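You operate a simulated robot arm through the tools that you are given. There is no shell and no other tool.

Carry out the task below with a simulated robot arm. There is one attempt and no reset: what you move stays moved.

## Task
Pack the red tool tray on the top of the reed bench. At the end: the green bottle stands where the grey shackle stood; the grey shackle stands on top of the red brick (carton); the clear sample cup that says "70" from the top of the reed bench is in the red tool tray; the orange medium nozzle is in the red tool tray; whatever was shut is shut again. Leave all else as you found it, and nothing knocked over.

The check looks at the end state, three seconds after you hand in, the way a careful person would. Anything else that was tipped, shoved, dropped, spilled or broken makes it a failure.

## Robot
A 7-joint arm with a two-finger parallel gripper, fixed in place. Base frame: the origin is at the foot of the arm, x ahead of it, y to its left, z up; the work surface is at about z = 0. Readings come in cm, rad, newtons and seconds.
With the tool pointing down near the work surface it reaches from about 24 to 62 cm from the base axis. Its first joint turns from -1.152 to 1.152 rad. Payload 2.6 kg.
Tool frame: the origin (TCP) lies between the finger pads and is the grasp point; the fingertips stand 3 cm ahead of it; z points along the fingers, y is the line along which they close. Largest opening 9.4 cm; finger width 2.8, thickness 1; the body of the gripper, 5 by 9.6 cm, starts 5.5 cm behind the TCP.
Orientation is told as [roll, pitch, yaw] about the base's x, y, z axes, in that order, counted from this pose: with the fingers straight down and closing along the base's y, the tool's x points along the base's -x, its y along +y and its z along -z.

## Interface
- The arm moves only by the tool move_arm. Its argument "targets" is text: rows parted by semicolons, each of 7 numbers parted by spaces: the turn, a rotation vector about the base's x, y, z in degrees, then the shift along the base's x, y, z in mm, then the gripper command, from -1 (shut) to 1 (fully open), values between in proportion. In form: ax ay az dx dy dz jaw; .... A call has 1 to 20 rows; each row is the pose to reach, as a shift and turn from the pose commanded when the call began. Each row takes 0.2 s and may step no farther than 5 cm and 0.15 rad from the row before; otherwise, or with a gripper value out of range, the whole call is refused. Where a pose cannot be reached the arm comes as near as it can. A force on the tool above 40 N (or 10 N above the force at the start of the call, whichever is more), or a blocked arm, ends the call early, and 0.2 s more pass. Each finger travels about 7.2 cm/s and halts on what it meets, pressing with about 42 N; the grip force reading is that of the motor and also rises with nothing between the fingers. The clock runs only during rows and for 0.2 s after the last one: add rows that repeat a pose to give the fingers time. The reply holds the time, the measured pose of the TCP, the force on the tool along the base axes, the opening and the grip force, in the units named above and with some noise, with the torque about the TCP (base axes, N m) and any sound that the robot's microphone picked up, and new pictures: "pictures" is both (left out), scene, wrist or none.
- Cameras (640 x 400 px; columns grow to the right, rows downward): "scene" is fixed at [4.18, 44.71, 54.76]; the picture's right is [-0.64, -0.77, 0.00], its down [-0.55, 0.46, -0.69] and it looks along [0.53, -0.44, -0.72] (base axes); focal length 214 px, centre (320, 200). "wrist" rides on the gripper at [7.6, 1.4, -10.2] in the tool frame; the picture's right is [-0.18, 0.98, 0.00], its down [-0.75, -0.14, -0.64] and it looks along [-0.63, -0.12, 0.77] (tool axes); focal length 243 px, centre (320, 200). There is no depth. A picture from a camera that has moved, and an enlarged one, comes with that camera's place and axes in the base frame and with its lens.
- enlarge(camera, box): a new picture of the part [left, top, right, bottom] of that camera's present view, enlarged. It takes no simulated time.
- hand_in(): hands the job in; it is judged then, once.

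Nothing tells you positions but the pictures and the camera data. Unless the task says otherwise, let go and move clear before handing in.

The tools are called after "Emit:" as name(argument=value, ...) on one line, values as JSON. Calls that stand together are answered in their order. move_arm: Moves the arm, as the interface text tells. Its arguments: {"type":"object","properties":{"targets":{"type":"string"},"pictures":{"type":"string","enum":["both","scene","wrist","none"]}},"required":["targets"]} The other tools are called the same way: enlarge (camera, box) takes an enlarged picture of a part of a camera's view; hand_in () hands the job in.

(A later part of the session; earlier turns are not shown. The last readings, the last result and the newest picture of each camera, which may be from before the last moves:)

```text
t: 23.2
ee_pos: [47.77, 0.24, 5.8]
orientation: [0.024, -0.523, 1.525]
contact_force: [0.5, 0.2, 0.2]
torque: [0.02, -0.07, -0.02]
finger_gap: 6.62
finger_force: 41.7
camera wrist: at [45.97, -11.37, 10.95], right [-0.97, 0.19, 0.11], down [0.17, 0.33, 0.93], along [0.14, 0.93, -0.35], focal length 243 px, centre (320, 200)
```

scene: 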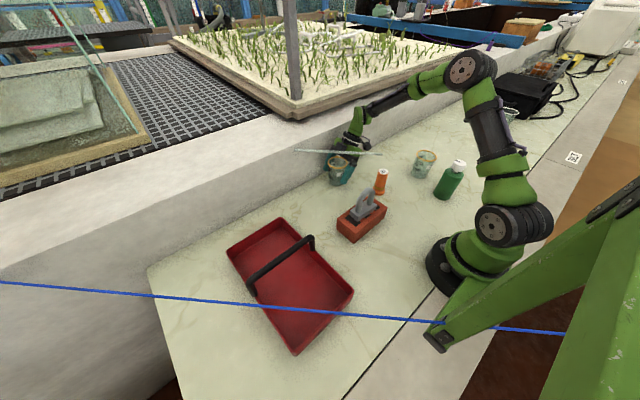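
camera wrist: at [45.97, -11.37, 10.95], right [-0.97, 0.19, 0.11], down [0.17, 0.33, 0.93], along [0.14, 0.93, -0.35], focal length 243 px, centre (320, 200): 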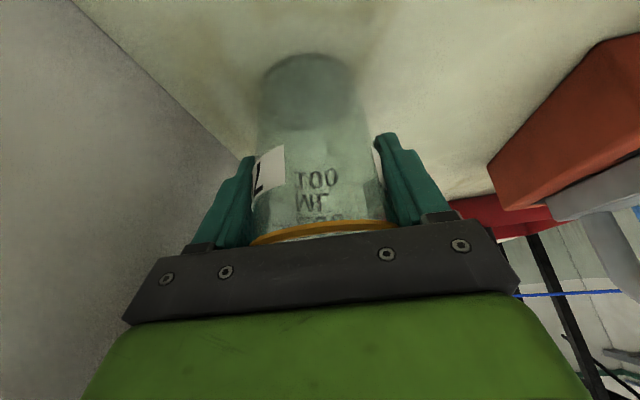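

The cup is held (gap 6.6 cm). I back out along the same slanted line, away from the rod and up.

Emit:
move_arm(targets="0 0 0 0 -3 12 0.2; 0 0 0 0 -18 36 0.2; 0 0 0 0 -38 70 0.2; 0 0 0 0 -60 108 0.2; 0 0 0 0 -82 146 0.2; 0 0 0 0 -104 184 0.2; 0 0 0 0 -126 222 0.2; 0 0 0 0 -140 250 0.2; 0 0 0 0 -140 250 0.2")

Emit:
enlarge(camera="scene", box=[280, 20, 460, 205])

```text
t: 25.2
ee_pos: [48.04, -13.61, 30.53]
orientation: [0.023, -0.523, 1.528]
contact_force: [0.4, 0.0, -0.3]
torque: [0.01, -0.03, 0.02]
finger_gap: 6.6
finger_force: 41.9
camera wrist: at [46.21, -25.17, 35.85], right [-0.98, 0.19, 0.11], down [0.17, 0.33, 0.93], along [0.14, 0.93, -0.35], focal length 243 px, centre (320, 200)
```

scene: 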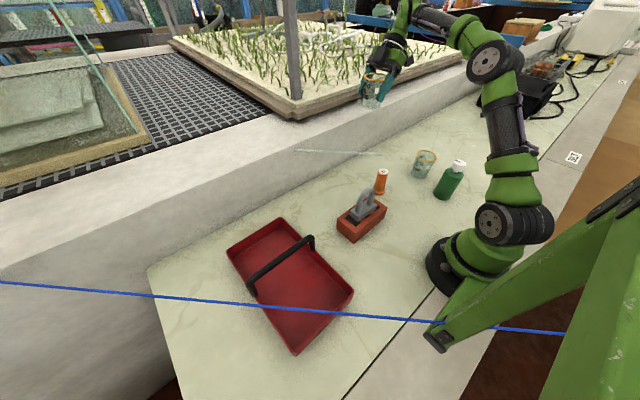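
wrist: 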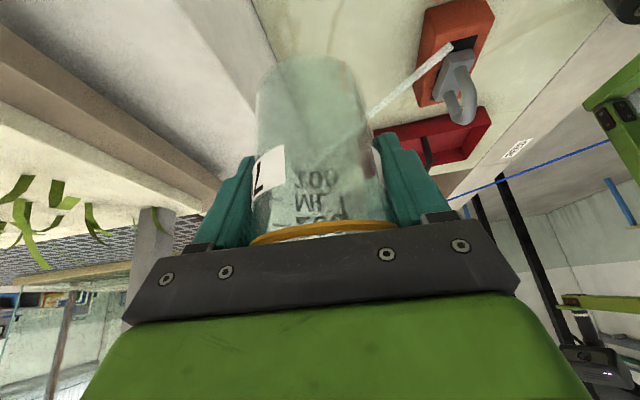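

```text
2.16 times, centred on (370, 112) of scene
camera zoom: at [4.18, 44.71, 54.76], right [-0.64, -0.77, 0.0], down [-0.55, 0.46, -0.69], along [0.53, -0.44, -0.72], focal length 464 px, centre (212, 389)
```

zoom: 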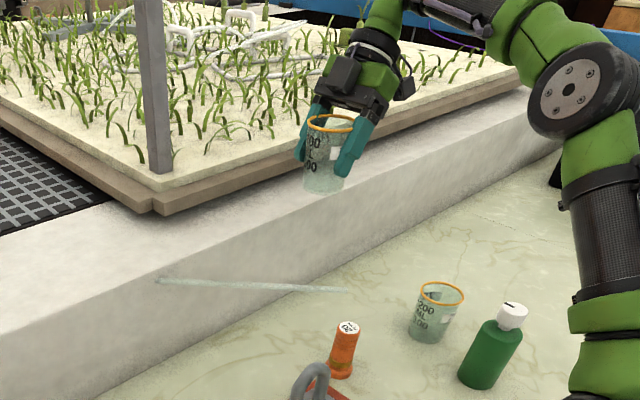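

The cup hangs upright and everything else is undisturbed. I carry it at this height across to above the far half of the tray.

Emit:
move_arm(targets="0 0 0 -10 44 0 0.2; 0 0 0 -20 88 0 0.2; 0 0 0 -30 132 0 0.2; 0 0 0 -40 177 0 0.2; 0 0 0 -50 221 0 0.2; 0 0 0 -60 265 0 0.2; 0 0 0 -70 310 0 0.2; 0 0 0 -80 354 0 0.2; 0 0 0 -90 398 0 0.2; 0 0 0 -100 442 0 0.2; 0 0 0 -110 487 0 0.2; 0 0 0 -120 531 0 0.2; 0 0 0 -120 531 0 0.2")

Emit:
enlarge(camera="scene", box=[180, 120, 420, 370])

```text
t: 28.0
ee_pos: [36.25, 39.2, 30.62]
orientation: [0.023, -0.523, 1.526]
contact_force: [-0.8, -0.5, -0.5]
torque: [0.01, 0.0, -0.04]
finger_gap: 6.6
finger_force: 42.2
camera wrist: at [34.35, 27.64, 35.84], right [-0.97, 0.19, 0.11], down [0.17, 0.33, 0.93], along [0.14, 0.93, -0.35], focal length 243 px, centre (320, 200)
```

scene: 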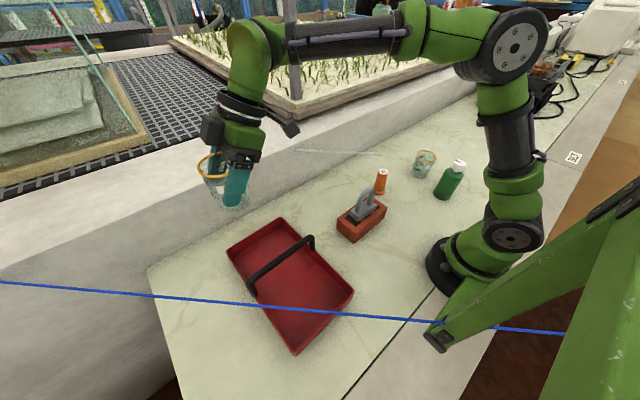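
wrist: 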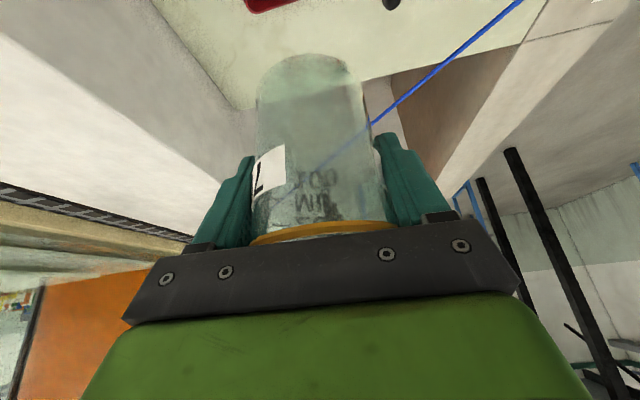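

```text
1.60 times, centred on (300, 245) of scene
camera zoom: at [4.17, 44.71, 54.76], right [-0.64, -0.77, 0.0], down [-0.55, 0.46, -0.69], along [0.53, -0.44, -0.72], focal length 343 px, centre (352, 128)
```

zoom: 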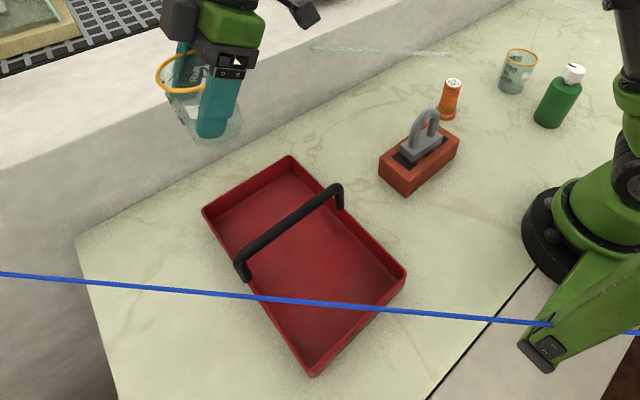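

The cup is above the tray's far half. I lower it to just above the tray floor, then check.

Emit:
move_arm(targets="0 0 0 -1 0 -40 0.2; 0 0 0 -1 1 -80 0.2; 0 0 0 -1 2 -120 0.2; 0 0 0 -1 3 -160 0.2; 0 0 0 -1 3 -195 0.2; 0 0 0 -1 3 -220 0.2; 0 0 0 -1 3 -220 0.2")

Emit:
enlarge(camera="scene", box=[200, 180, 380, 360])

```text
t: 29.6
ee_pos: [35.86, 39.57, 8.63]
orientation: [0.024, -0.524, 1.526]
contact_force: [0.4, 1.3, 0.0]
torque: [0.0, -0.05, 0.01]
finger_gap: 6.58
finger_force: 41.8
camera wrist: at [34.09, 27.91, 13.79], right [-0.98, 0.19, 0.11], down [0.17, 0.33, 0.93], along [0.14, 0.93, -0.35], focal length 243 px, centre (320, 200)
```

scene: 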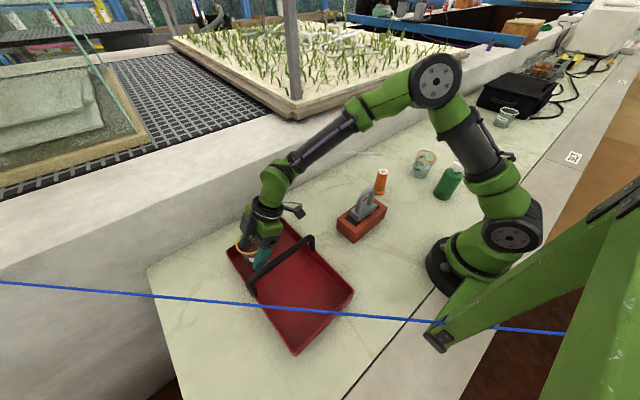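
wrist: 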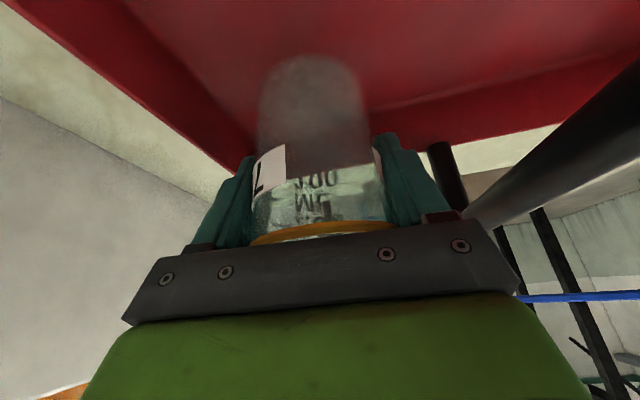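

```text
2.22 times, centred on (290, 270) of scene
camera zoom: at [4.18, 44.71, 54.76], right [-0.64, -0.77, 0.0], down [-0.55, 0.46, -0.69], along [0.53, -0.44, -0.72], focal length 477 px, centre (387, 44)
```

zoom: 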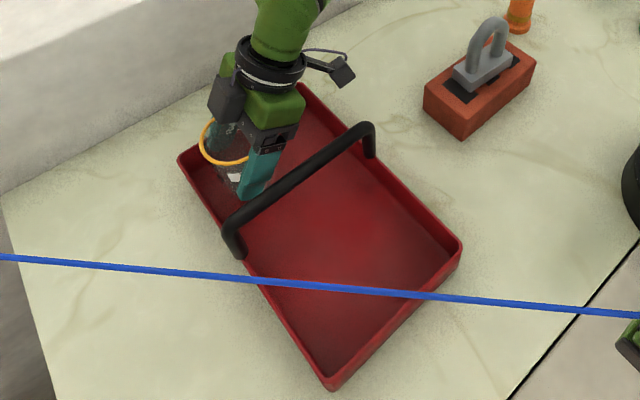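

Emit:
move_arm(targets="0 0 0 0 0 -8 0.2; 0 0 0 0 0 -14 0.2; 0 0 0 0 0 -17 0.2; 0 0 0 0 0 -17 0.2", pictures="wrist")

```text
t: 30.6
ee_pos: [35.79, 39.55, 7.04]
orientation: [0.023, -0.523, 1.527]
contact_force: [-1.2, -0.1, 0.0]
torque: [0.01, 0.01, -0.01]
finger_gap: 6.57
finger_force: 41.9
camera wrist: at [34.04, 27.9, 12.25], right [-0.97, 0.19, 0.11], down [0.17, 0.33, 0.93], along [0.14, 0.93, -0.35], focal length 243 px, centre (320, 200)
```

wrist: 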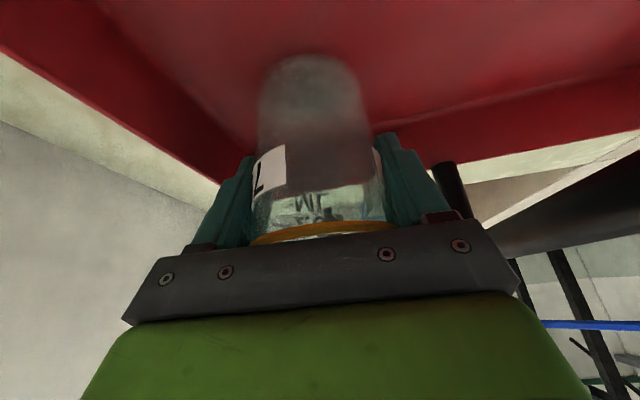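

Emit:
move_arm(targets="0 0 0 0 0 -2 0.2; 0 0 0 0 0 -4 0.2; 0 0 0 0 0 -4 0.2", pictures="none")

```text
t: 31.4
ee_pos: [35.88, 39.85, 6.59]
orientation: [0.023, -0.524, 1.528]
contact_force: [-0.2, -0.5, -0.8]
torque: [0.0, -0.01, -0.03]
finger_gap: 6.59
finger_force: 42.3
```

Emit:
move_arm(targets="0 0 0 0 0 -2 0.2; 0 0 0 0 0 -2 0.2", pictures="none")

```text
t: 32.0
ee_pos: [36.01, 39.52, 6.43]
orientation: [0.022, -0.523, 1.526]
contact_force: [-0.2, 0.0, -1.4]
torque: [-0.03, -0.01, 0.0]
finger_gap: 6.6
finger_force: 42.2
```

Emit:
move_arm(targets="0 0 0 0 0 -2 0.2; 0 0 0 0 0 -2 0.2", pictures="wrist")

```text
t: 32.6
ee_pos: [35.73, 39.64, 6.27]
orientation: [0.025, -0.524, 1.524]
contact_force: [-1.1, -0.8, 2.2]
torque: [0.01, -0.06, -0.01]
finger_gap: 6.57
finger_force: 41.5
camera wrist: at [34.04, 28.01, 11.45], right [-0.98, 0.19, 0.11], down [0.17, 0.33, 0.93], along [0.14, 0.93, -0.35], focal length 243 px, centre (320, 200)
```

wrist: 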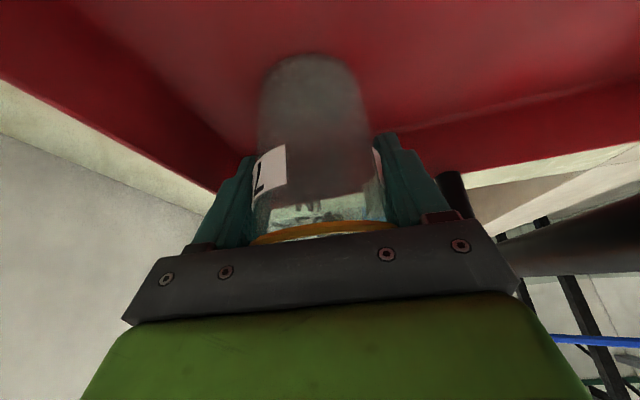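

Emit:
move_arm(targets="0 0 0 0 0 -1 0.2; 0 0 0 0 0 -1 0.2", pictures="none")

```text
t: 33.2
ee_pos: [35.9, 39.73, 6.25]
orientation: [0.022, -0.526, 1.528]
contact_force: [-3.1, -2.4, 14.2]
torque: [-0.21, -0.21, -0.09]
finger_gap: 6.58
finger_force: 42.3
```

Contact with the tray floor is clear now at 14 N. I ease off slightly and open the jaws part-way to let the cup go.

Emit:
move_arm(targets="0 0 0 0 0 0.7 0.2; 0 0 0 0 0 0.7 0.4; 0 0 0 0 0 0.7 0.6; 0 0 0 0 0 0.7 0.72; 0 0 0 0 0 0.7 0.72")

Emit:
enlarge(camera="scene", box=[200, 180, 380, 360])

```text
t: 34.4
ee_pos: [35.77, 39.57, 6.27]
orientation: [0.023, -0.524, 1.524]
contact_force: [-0.5, -0.1, -0.3]
torque: [-0.01, 0.0, -0.01]
finger_gap: 8.04
finger_force: 0.1
camera wrist: at [34.06, 28.0, 11.36], right [-0.97, 0.19, 0.11], down [0.17, 0.33, 0.93], along [0.14, 0.93, -0.35], focal length 243 px, centre (320, 200)
```

scene: 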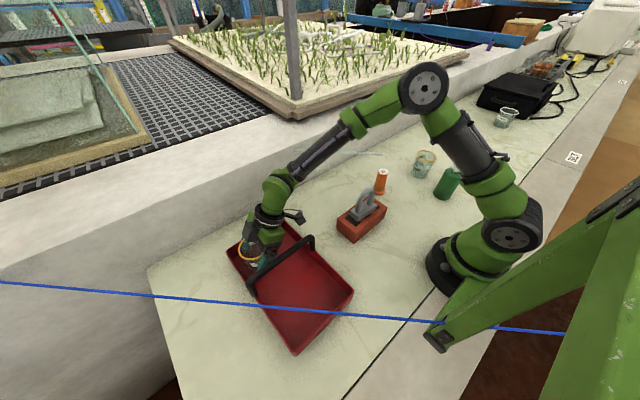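
wrist: 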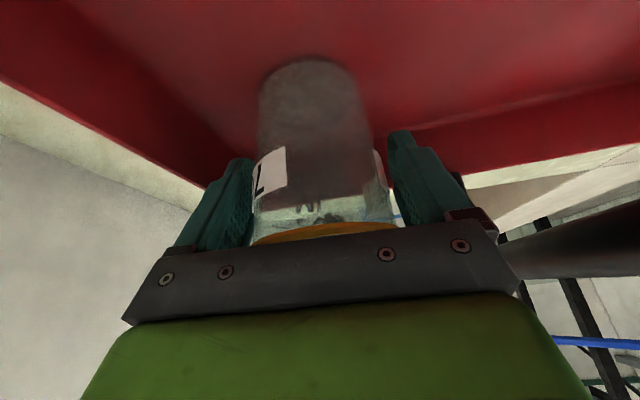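

```text
2.22 times, centred on (290, 270) of scene
camera zoom: at [4.18, 44.71, 54.76], right [-0.64, -0.77, 0.0], down [-0.55, 0.46, -0.69], along [0.53, -0.44, -0.72], focal length 477 px, centre (387, 44)
```

zoom: 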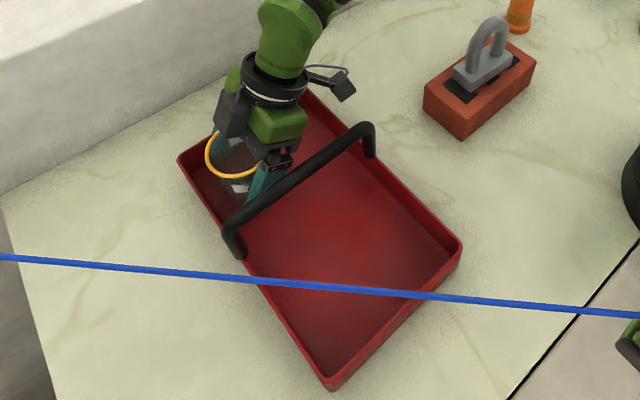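

The cup stands in the tray, released. I back out along the tool's own line.

Emit:
move_arm(targets="0 0 0 0 -10 17.3 0.72; 0 0 0 0 -27 47 0.72; 0 0 0 0 -48 83 0.72; 0 0 0 0 -70 121 0.72; 0 0 0 0 -92 159 0.72; 0 0 0 0 -114 197 0.72; 0 0 0 0 -130 225 0.72; 0 0 0 0 -130 225 1")

Emit:
enlarge(camera="scene", box=[200, 180, 380, 360])

Emit:
enlarge(camera="scene", box=[340, 130, 480, 250])

```text
t: 36.2
ee_pos: [35.53, 26.72, 28.52]
orientation: [0.023, -0.523, 1.528]
contact_force: [0.8, 0.5, -0.3]
torque: [0.0, -0.05, 0.02]
finger_gap: 9.39
finger_force: 0.0
camera wrist: at [33.73, 15.01, 33.73], right [-0.98, 0.19, 0.11], down [0.17, 0.33, 0.93], along [0.14, 0.93, -0.35], focal length 243 px, centre (320, 200)
```

scene: 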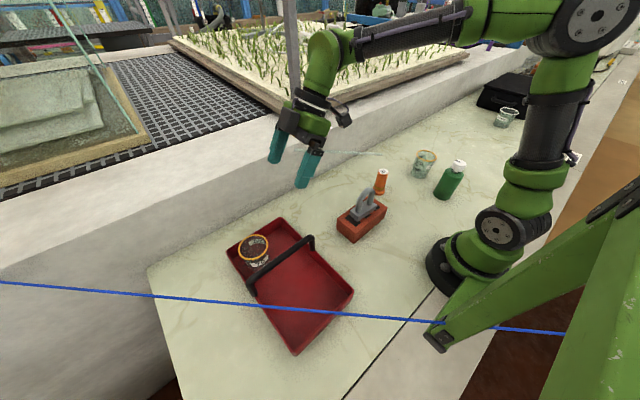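
wrist: 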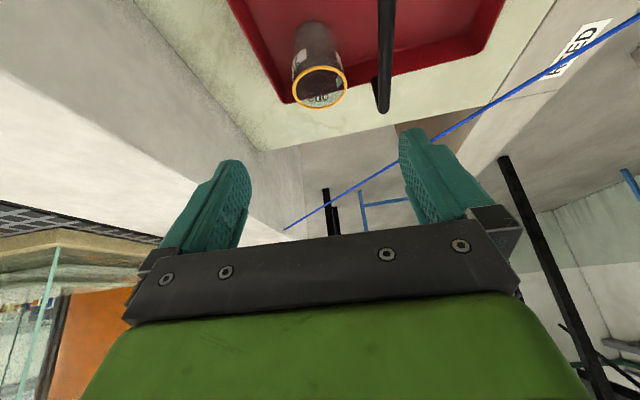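

```text
2.22 times, centred on (290, 270) of scene
camera zoom: at [4.18, 44.71, 54.76], right [-0.64, -0.77, 0.0], down [-0.55, 0.46, -0.69], along [0.53, -0.44, -0.72], focal length 477 px, centre (387, 44)
```

zoom: 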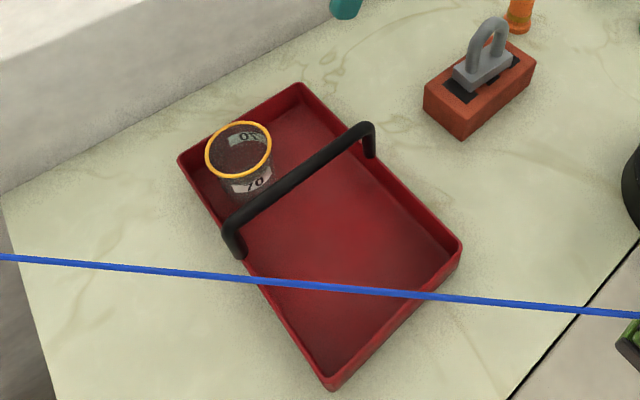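

```text
3.33 times, centred on (410, 190) of scene
camera zoom: at [4.18, 44.71, 54.76], right [-0.64, -0.77, 0.0], down [-0.55, 0.46, -0.69], along [0.53, -0.44, -0.72], focal length 715 px, centre (20, 233)
```

zoom: 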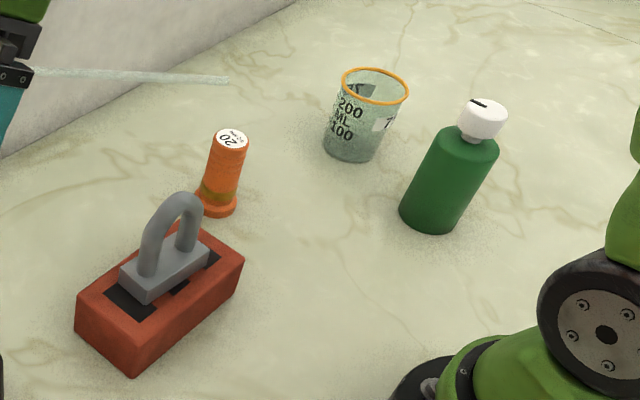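

The cup stands upright in the tray and all else is in place. Next is the nozzle at (33.9, -8.2), about 8.8 tall, under the rod's tip. I'll use the same lean at 35° and travel high to the start of its slanted approach line.

Emit:
move_arm(targets="0.5 0 0 -1.5 -46.4 0 0.6; 1 0 0 -3 -92.8 0 0.6; 1.5 0 0 -4.5 -139.2 0 0.6; 2 0 0 -6 -185.6 0 0.6; 2.5 0 0 -7.5 -232 0 0.6; 3 0 0 -9 -278.4 0 0.6; 3.5 0 0 -10.5 -324.8 0 0.6; 4 0 0 -12 -371.2 0 0.6; 4.5 0 0 -13.5 -417.6 0 0.6; 5 0 0 -15 -464 0 0.6; 5 0 0 -16 -510 0 0.6; 5 0 0 -16 -510 0 0.6")

Emit:
enlarge(camera="wrist", box=[220, 0, 440, 140])

```text
t: 38.8
ee_pos: [34.02, -24.37, 28.5]
orientation: [0.026, -0.61, 1.524]
contact_force: [-0.2, 0.2, -0.1]
torque: [0.03, 0.04, 0.01]
finger_gap: 7.52
finger_force: 0.1
camera wrist: at [32.3, -36.42, 32.63], right [-0.97, 0.18, 0.13], down [0.17, 0.24, 0.95], along [0.14, 0.95, -0.27], focal length 243 px, centre (320, 200)
```

scene: 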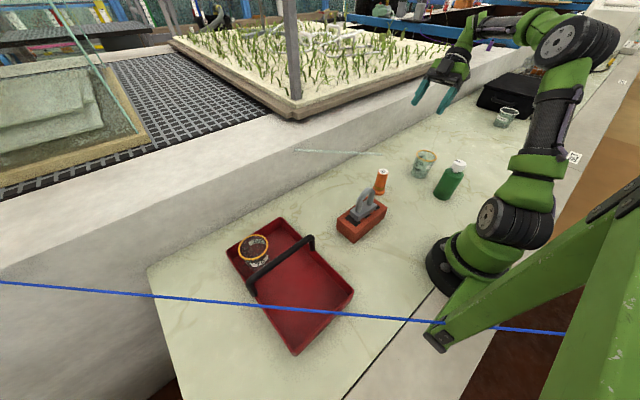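
wrist: 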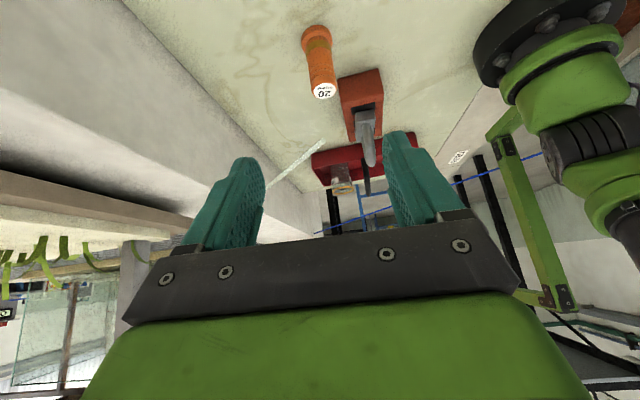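

```text
2.86 times, centred on (330, 70) of wrist
camera zoom: at [32.3, -36.42, 32.63], right [-0.97, 0.18, 0.13], down [0.17, 0.24, 0.95], along [0.14, 0.95, -0.27], focal length 693 px, centre (291, 571)
```

zoom: 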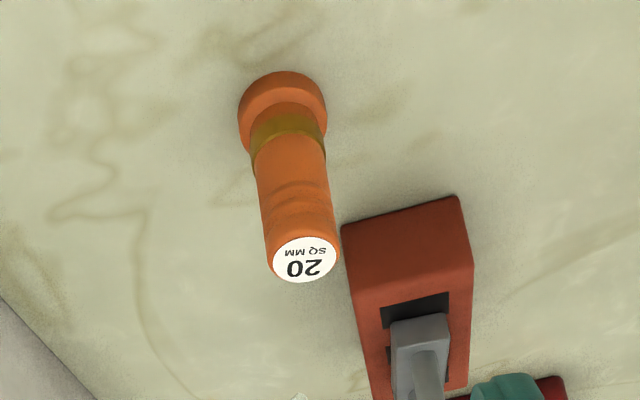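

The nozzle refines to (33.7, -8.2), about 9 tall. I slide down the slanted line and stop short to check clearance to the rod tip.

Emit:
move_arm(targets="0 0 0 -1 25 -36 0.6; 0 0 0 -2 50 -72 0.6; 0 0 0 -3 75 -108 0.6; 0 0 0 -3 93 -134 0.6; 0 0 0 -3 104.5 -150 0.6; 0 0 0 -3 104.5 -150 0.6")

Emit:
enlarge(camera="wrist", box=[200, 20, 440, 230])

Emit:
enlarge(camera="scene", box=[330, 90, 480, 205])

```text
t: 40.2
ee_pos: [33.62, -13.79, 13.7]
orientation: [0.026, -0.611, 1.523]
contact_force: [0.5, -0.5, -0.2]
torque: [0.01, -0.06, -0.02]
finger_gap: 7.47
finger_force: 0.0
camera wrist: at [31.9, -25.8, 17.75], right [-0.97, 0.18, 0.13], down [0.17, 0.24, 0.95], along [0.14, 0.95, -0.27], focal length 243 px, centre (320, 200)
```

scene: 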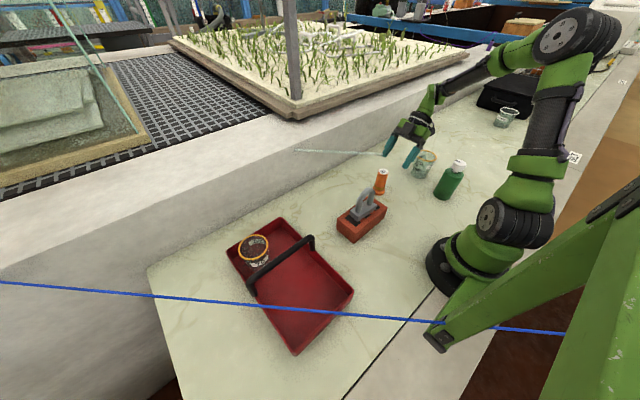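
wrist: 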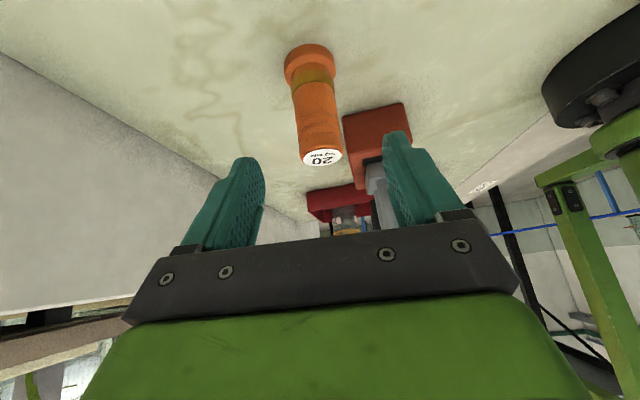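

```text
1.90 times, centred on (320, 125) of wrist
camera zoom: at [31.9, -25.8, 17.75], right [-0.97, 0.18, 0.13], down [0.17, 0.24, 0.95], along [0.14, 0.95, -0.27], focal length 462 px, centre (320, 343)
```

zoom: 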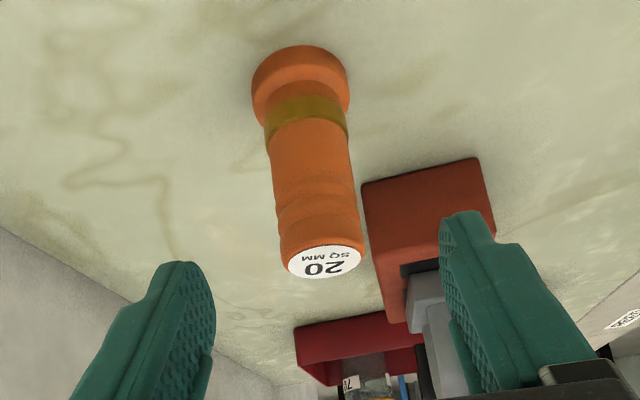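

```text
3.48 times, centred on (405, 148) of scene
camera zoom: at [4.18, 44.71, 54.76], right [-0.64, -0.77, 0.0], down [-0.55, 0.46, -0.69], along [0.53, -0.44, -0.72], focal length 746 px, centre (24, 383)
```

zoom: 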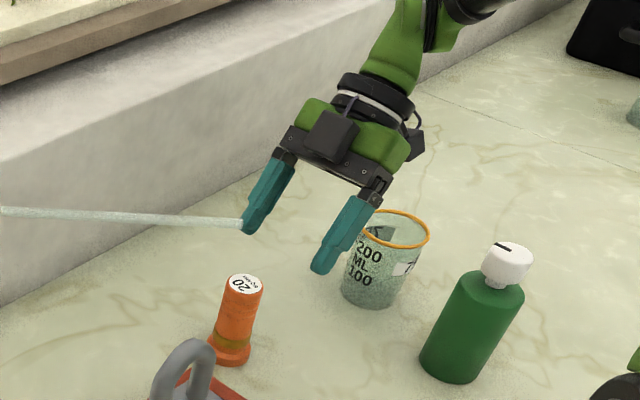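

The nozzle is centred between the fingers and the rod tip stays well above. I slide in to the grasp point.

Emit:
move_arm(targets="0 0 0 1.5 18 -26 0.6; 0 0 0 1.5 36 -52 0.6; 0 0 0 1.5 49 -71 0.6; 0 0 0 1.5 56 -81.5 0.6; 0 0 0 1.5 56 -81.5 0.6")

Emit:
enlarge(camera="scene", box=[330, 90, 480, 205])

```text
t: 41.4
ee_pos: [34.14, -8.19, 5.58]
orientation: [0.026, -0.611, 1.524]
contact_force: [0.2, -0.2, 0.4]
torque: [0.02, -0.02, 0.0]
finger_gap: 7.51
finger_force: 0.1
camera wrist: at [32.36, -20.21, 9.65], right [-0.98, 0.18, 0.13], down [0.17, 0.24, 0.95], along [0.14, 0.95, -0.27], focal length 243 px, centre (320, 200)
```

scene: 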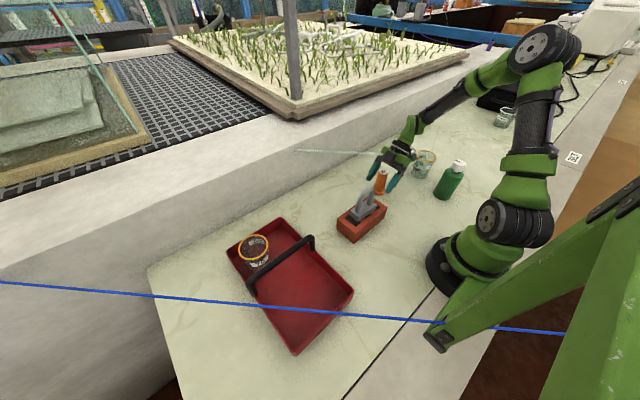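
wrist: 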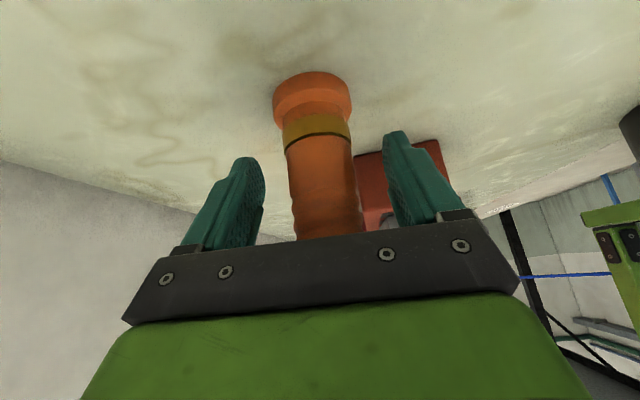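

```text
3.48 times, centred on (405, 148) of scene
camera zoom: at [4.18, 44.71, 54.76], right [-0.64, -0.77, 0.0], down [-0.55, 0.46, -0.69], along [0.53, -0.44, -0.72], focal length 746 px, centre (24, 383)
```

zoom: 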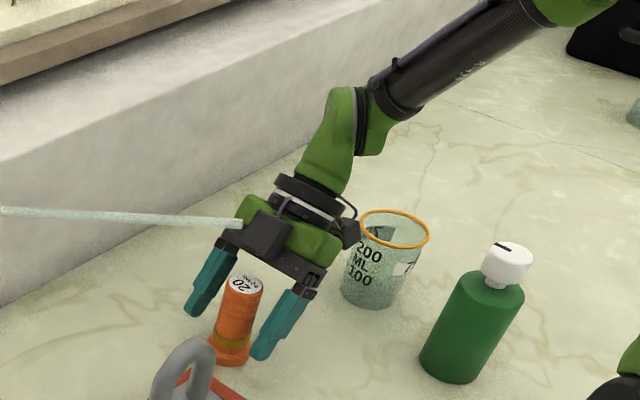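

Emit:
move_arm(targets="0 0 0 -1.5 0 0 0.4; 0 0 0 -1.5 0 0 0.15; 0 0 0 -1.5 0 0 -0.1; 0 0 0 -1.5 0 0 -0.3; 0 0 0 -1.5 0 0 -0.5; 0 0 0 -1.5 0 0 -0.5")

Emit:
enlarge(camera="scene", box=[330, 90, 480, 205])

```text
t: 42.8
ee_pos: [34.01, -8.2, 5.42]
orientation: [0.028, -0.612, 1.525]
contact_force: [-0.9, -0.4, -0.7]
torque: [0.0, -0.04, 0.01]
finger_gap: 3.96
finger_force: 41.9
camera wrist: at [32.22, -20.28, 9.65], right [-0.97, 0.18, 0.13], down [0.17, 0.24, 0.95], along [0.14, 0.95, -0.27], focal length 243 px, centre (320, 200)
```

scene: 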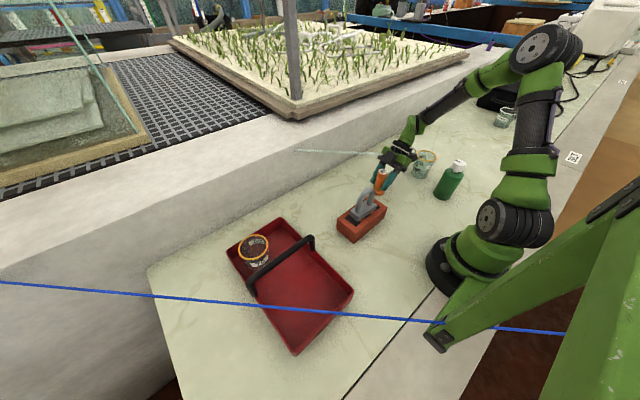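
wrist: 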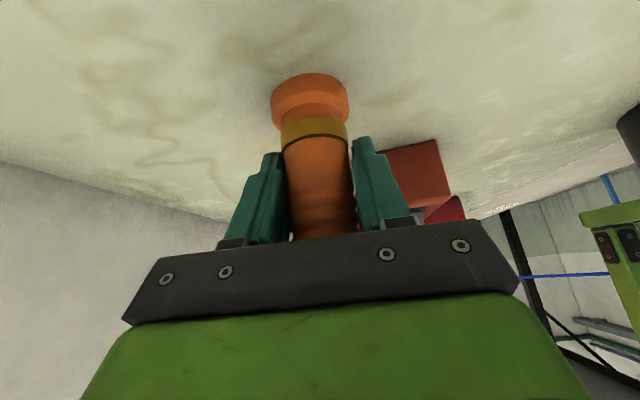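

```text
3.48 times, centred on (405, 148) of scene
camera zoom: at [4.18, 44.71, 54.76], right [-0.64, -0.77, 0.0], down [-0.55, 0.46, -0.69], along [0.53, -0.44, -0.72], focal length 746 px, centre (24, 383)
```

zoom: 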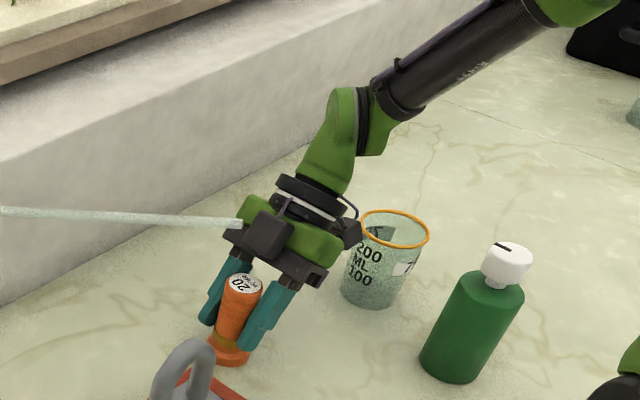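

The nozzle is held firmly. I draw it back along the same line, out from under the rod tip and up.

Emit:
move_arm(targets="0 0 0 0 -4 10 -0.5; 0 0 0 0 -21 34 -0.5; 0 0 0 0 -46 69 -0.5; 0 0 0 0 -72 106 -0.5; 0 0 0 0 -98 143 -0.5; 0 0 0 0 -124 180 -0.5; 0 0 0 0 -150 217 -0.5; 0 0 0 0 -170 245 -0.5; 0 0 0 0 -170 245 -0.5")

Emit:
enlarge(camera="scene", box=[330, 50, 490, 205])

```text
t: 44.8
ee_pos: [34.27, -24.97, 29.73]
orientation: [0.027, -0.606, 1.52]
contact_force: [-0.2, -0.1, -2.8]
torque: [-0.01, -0.02, -0.01]
finger_gap: 3.95
finger_force: 42.4
out of reach, approached as far as the arm can: row 8, 9
camera wrist: at [32.52, -37.05, 33.97], right [-0.97, 0.18, 0.13], down [0.17, 0.25, 0.95], along [0.15, 0.95, -0.27], focal length 243 px, centre (320, 200)
```

scene: 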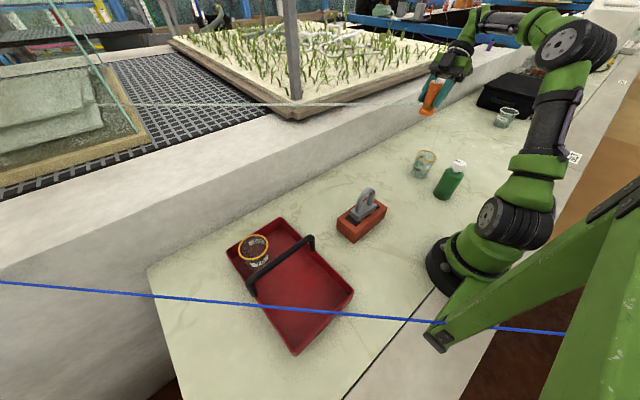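
wrist: 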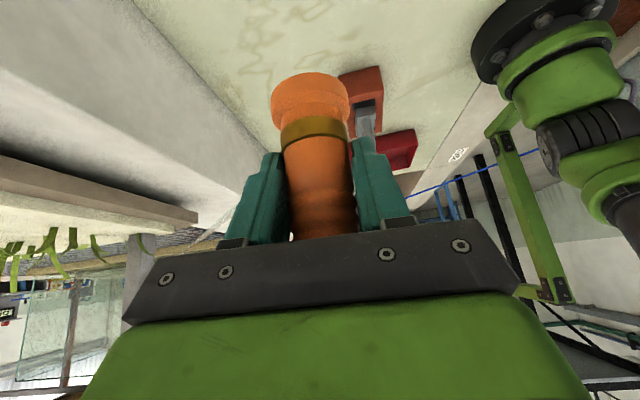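

```text
2.58 times, centred on (410, 128) of scene
camera zoom: at [4.18, 44.7, 54.76], right [-0.64, -0.77, 0.0], down [-0.55, 0.46, -0.69], along [0.53, -0.44, -0.72], focal length 554 px, centre (88, 387)
```

zoom: 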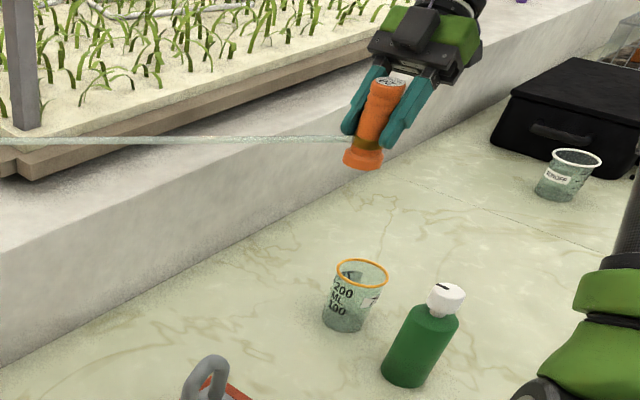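

Something has changed: the pale rod now appears at a different place in the scene view. I need a closer look before moving anything.

Emit:
enlarge(camera="scene", box=[60, 60, 460, 180])

Emit:
enlarge(camera="scene", box=[390, 60, 490, 130])

Emit:
enlarge(camera="wrist", box=[100, 150, 340, 300])

Emit:
enlarge(camera="scene", box=[60, 60, 200, 150])

```text
1.60 times, centred on (260, 120) of scene
camera zoom: at [4.18, 44.7, 54.76], right [-0.64, -0.77, 0.0], down [-0.55, 0.46, -0.69], along [0.53, -0.44, -0.72], focal length 343 px, centre (416, 328)
```

zoom: 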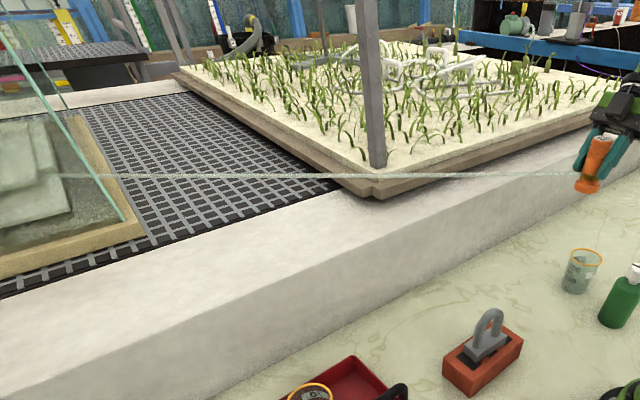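

```text
5.71 times, centred on (440, 95) of scene
camera zoom: at [4.18, 44.7, 54.76], right [-0.64, -0.77, 0.0], down [-0.55, 0.46, -0.69], along [0.53, -0.44, -0.72], focal length 1226 px, centre (-366, 800)
```

zoom: 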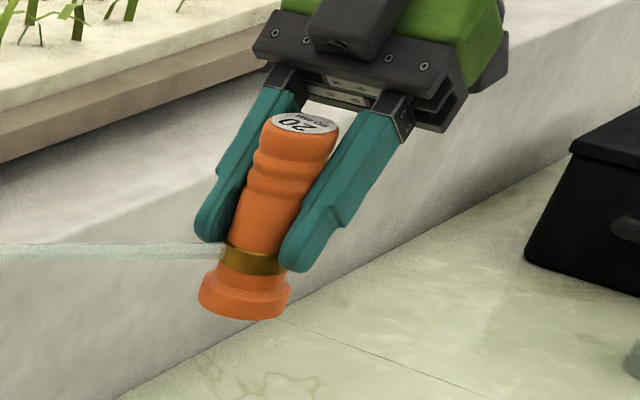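

```text
2.67 times, centred on (220, 225) of wrist
camera zoom: at [32.52, -37.05, 33.97], right [-0.97, 0.18, 0.13], down [0.17, 0.25, 0.95], along [0.15, 0.95, -0.27], focal length 647 px, centre (587, 133)
```

zoom: 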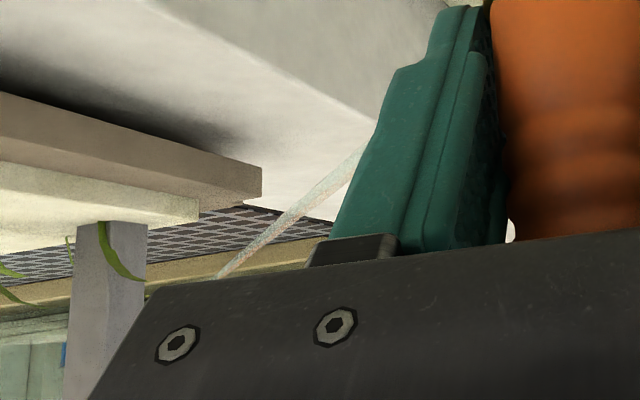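

```text
4.44 times, centred on (130, 105) of scene
camera zoom: at [4.18, 44.7, 54.76], right [-0.64, -0.77, 0.0], down [-0.55, 0.46, -0.69], along [0.53, -0.44, -0.72], focal length 953 px, centre (1164, 622)
```

zoom: 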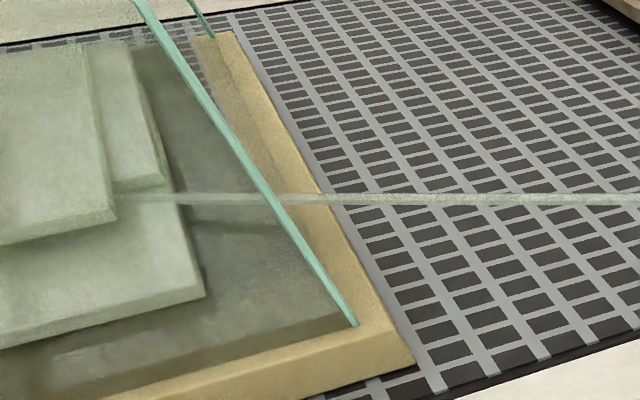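

The pale line now ends at the held nozzle's band, which suggests it may be tied to the nozzle or the gripper. I make a small move toward reach and look again to see whether it follows.

Emit:
move_arm(targets="0 0 0 0 20 -5 -0.5; 0 0 0 0 40 -10 -0.5; 0 0 0 0 40 -10 -0.5")

Emit:
enlarge(camera="scene", box=[380, 60, 480, 150])

Emit:
enlarge(camera="scene", box=[60, 60, 460, 200])

```text
t: 45.6
ee_pos: [34.04, -20.99, 28.69]
orientation: [0.027, -0.611, 1.524]
contact_force: [0.3, -1.3, -2.3]
torque: [-0.04, 0.01, 0.0]
finger_gap: 3.95
finger_force: 41.4
camera wrist: at [32.27, -33.03, 32.92], right [-0.97, 0.18, 0.13], down [0.17, 0.24, 0.95], along [0.14, 0.95, -0.27], focal length 243 px, centre (320, 200)
```

scene: 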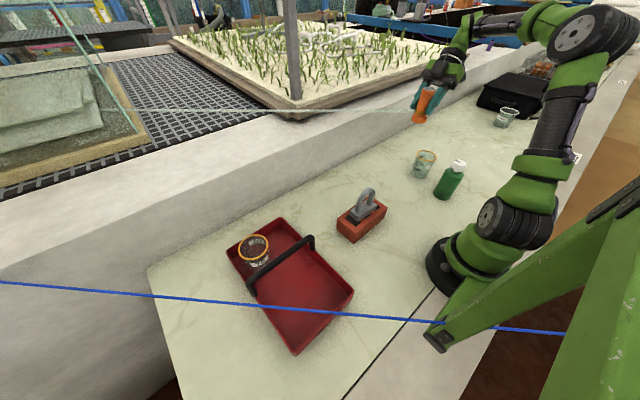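
wrist: 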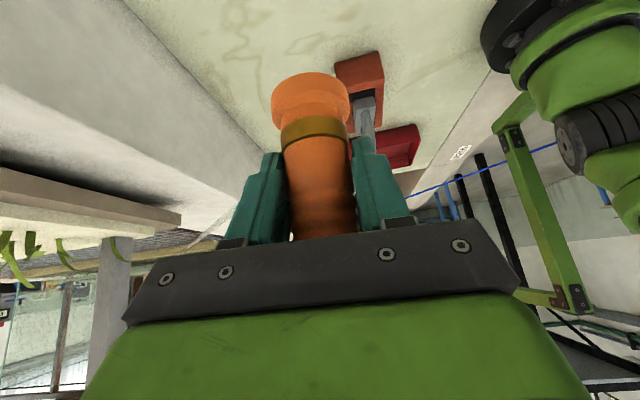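

```text
4.44 times, centred on (430, 105) of scene
camera zoom: at [4.18, 44.71, 54.76], right [-0.64, -0.77, 0.0], down [-0.55, 0.46, -0.69], along [0.53, -0.44, -0.72], focal length 953 px, centre (-169, 622)
```

zoom: 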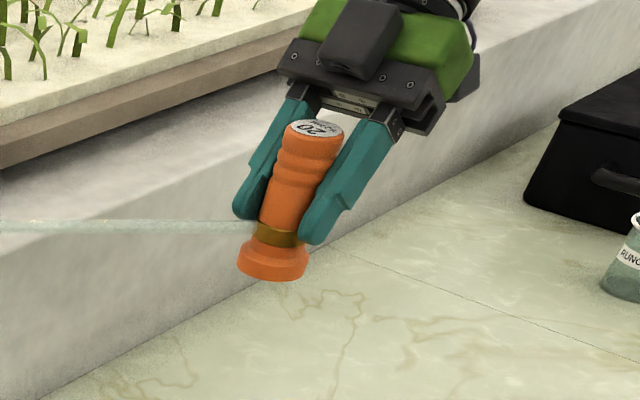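

```text
1.60 times, centred on (260, 130) of scene
camera zoom: at [4.18, 44.71, 54.76], right [-0.64, -0.77, 0.0], down [-0.55, 0.46, -0.69], along [0.53, -0.44, -0.72], focal length 343 px, centre (416, 312)
```

zoom: 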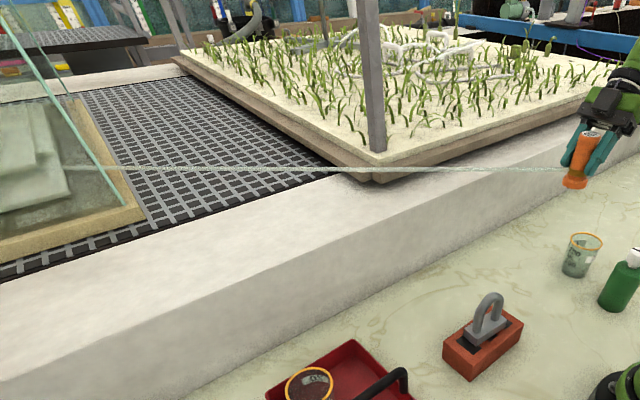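

The pale line does follow the nozzle. I look at its start in both cameras to find out what it is.

Emit:
enlarge(camera="wrist", box=[140, 160, 300, 270])

Emit:
enlarge(camera="scene", box=[400, 90, 450, 130])

Emit:
enlarge(camera="scene", box=[60, 80, 160, 140])

```text
3.64 times, centred on (220, 215) of wrist
camera zoom: at [32.27, -33.03, 32.92], right [-0.97, 0.18, 0.13], down [0.17, 0.24, 0.95], along [0.14, 0.95, -0.27], focal length 882 px, centre (684, 146)
```

zoom: 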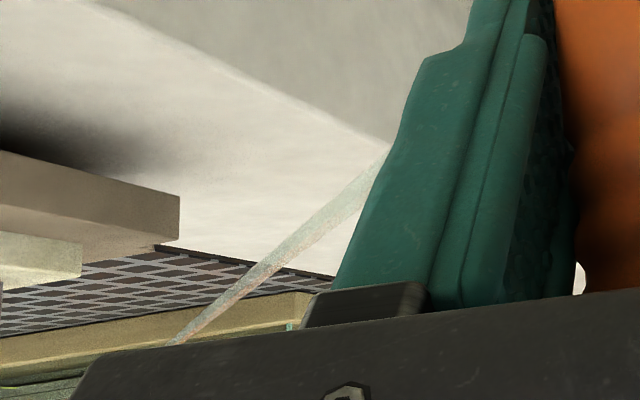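

```text
10.00 times, centred on (425, 110) of scene
camera zoom: at [4.18, 44.71, 54.76], right [-0.64, -0.77, 0.0], down [-0.55, 0.46, -0.69], along [0.53, -0.44, -0.72], focal length 2145 px, centre (-730, 1100)
```

zoom: 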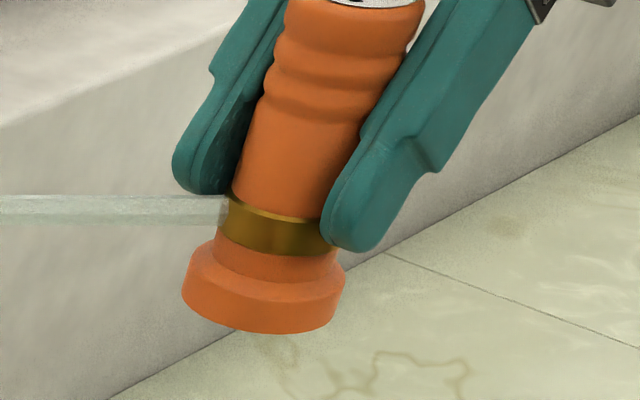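

```text
6.40 times, centred on (110, 110) of scene
camera zoom: at [4.18, 44.71, 54.76], right [-0.64, -0.77, 0.0], down [-0.55, 0.46, -0.69], along [0.53, -0.44, -0.72], focal length 1373 px, centre (1664, 776)
```

zoom: 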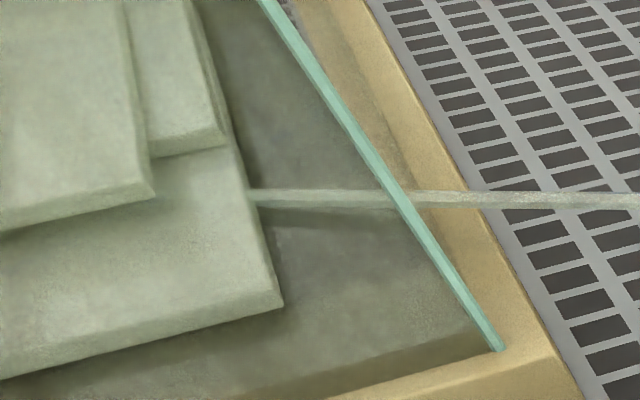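

The line starts at the nozzle's band, has no weight (the load and torque are just the nozzle's), and passes straight through the objects it crosses, ending at whatever surface it meets. So it behaves like a beam or effect, not a solid rod. I carry on carefully towards the tray, first a short stretch, watching that nothing gets disturbed.

Emit:
move_arm(targets="0 0 0 0 15 5 -0.5; 0 0 0 0 35 12 -0.5; 0 0 0 0 60 18 -0.5; 0 0 0 0 80 20 -0.5; 0 0 0 0 80 20 -0.5")

Emit:
enlarge(camera="scene", box=[0, 40, 460, 240])

Emit:
enlarge(camera="scene", box=[370, 70, 450, 130])

```text
t: 46.8
ee_pos: [33.98, -12.91, 30.79]
orientation: [0.026, -0.611, 1.524]
contact_force: [1.2, 0.2, -1.8]
torque: [0.01, -0.02, 0.03]
finger_gap: 3.94
finger_force: 41.9
camera wrist: at [32.26, -24.94, 34.83], right [-0.97, 0.18, 0.13], down [0.17, 0.24, 0.95], along [0.14, 0.95, -0.27], focal length 243 px, centre (320, 200)
```

scene: 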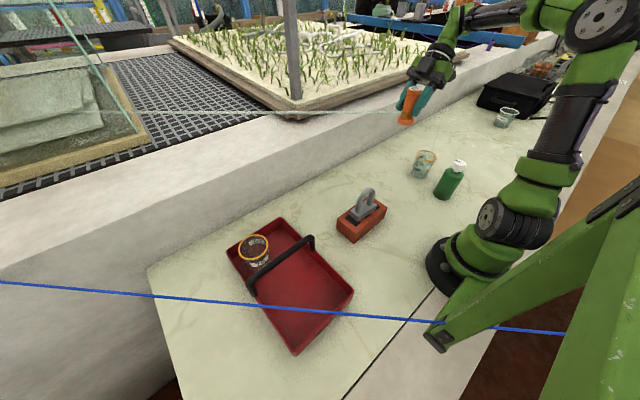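
wrist: 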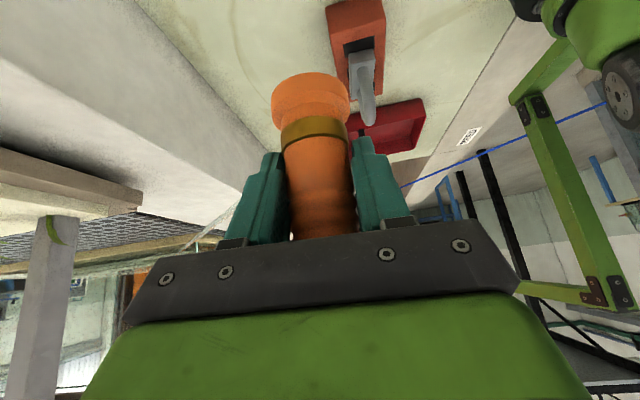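

```text
1.39 times, centred on (230, 140) of scene
camera zoom: at [4.18, 44.71, 54.76], right [-0.64, -0.77, 0.0], down [-0.55, 0.46, -0.69], along [0.53, -0.44, -0.72], focal length 298 px, centre (445, 284)
```

zoom: 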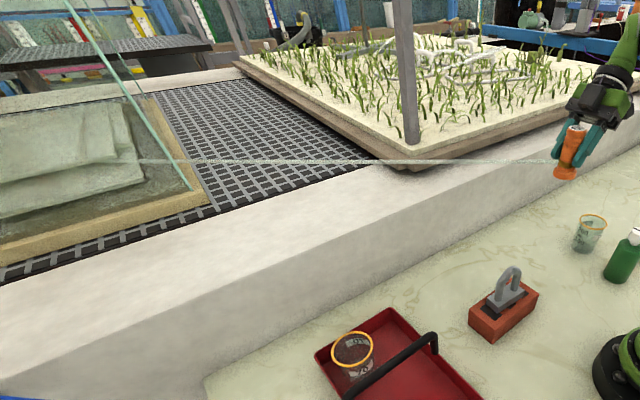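

```text
6.67 times, centred on (410, 100) of scene
camera zoom: at [4.18, 44.71, 54.76], right [-0.64, -0.77, 0.0], down [-0.55, 0.46, -0.69], along [0.53, -0.44, -0.72], focal length 1430 px, centre (-280, 867)
```

zoom: 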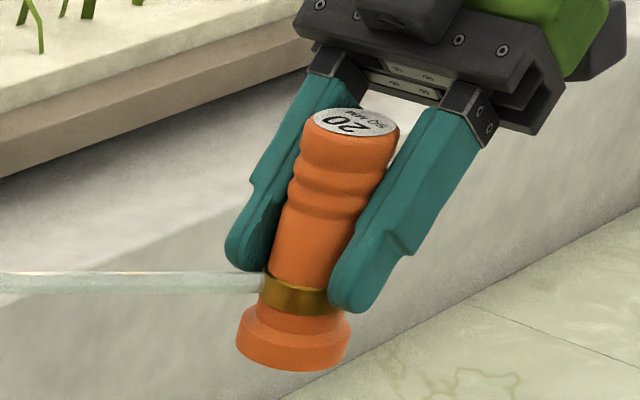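

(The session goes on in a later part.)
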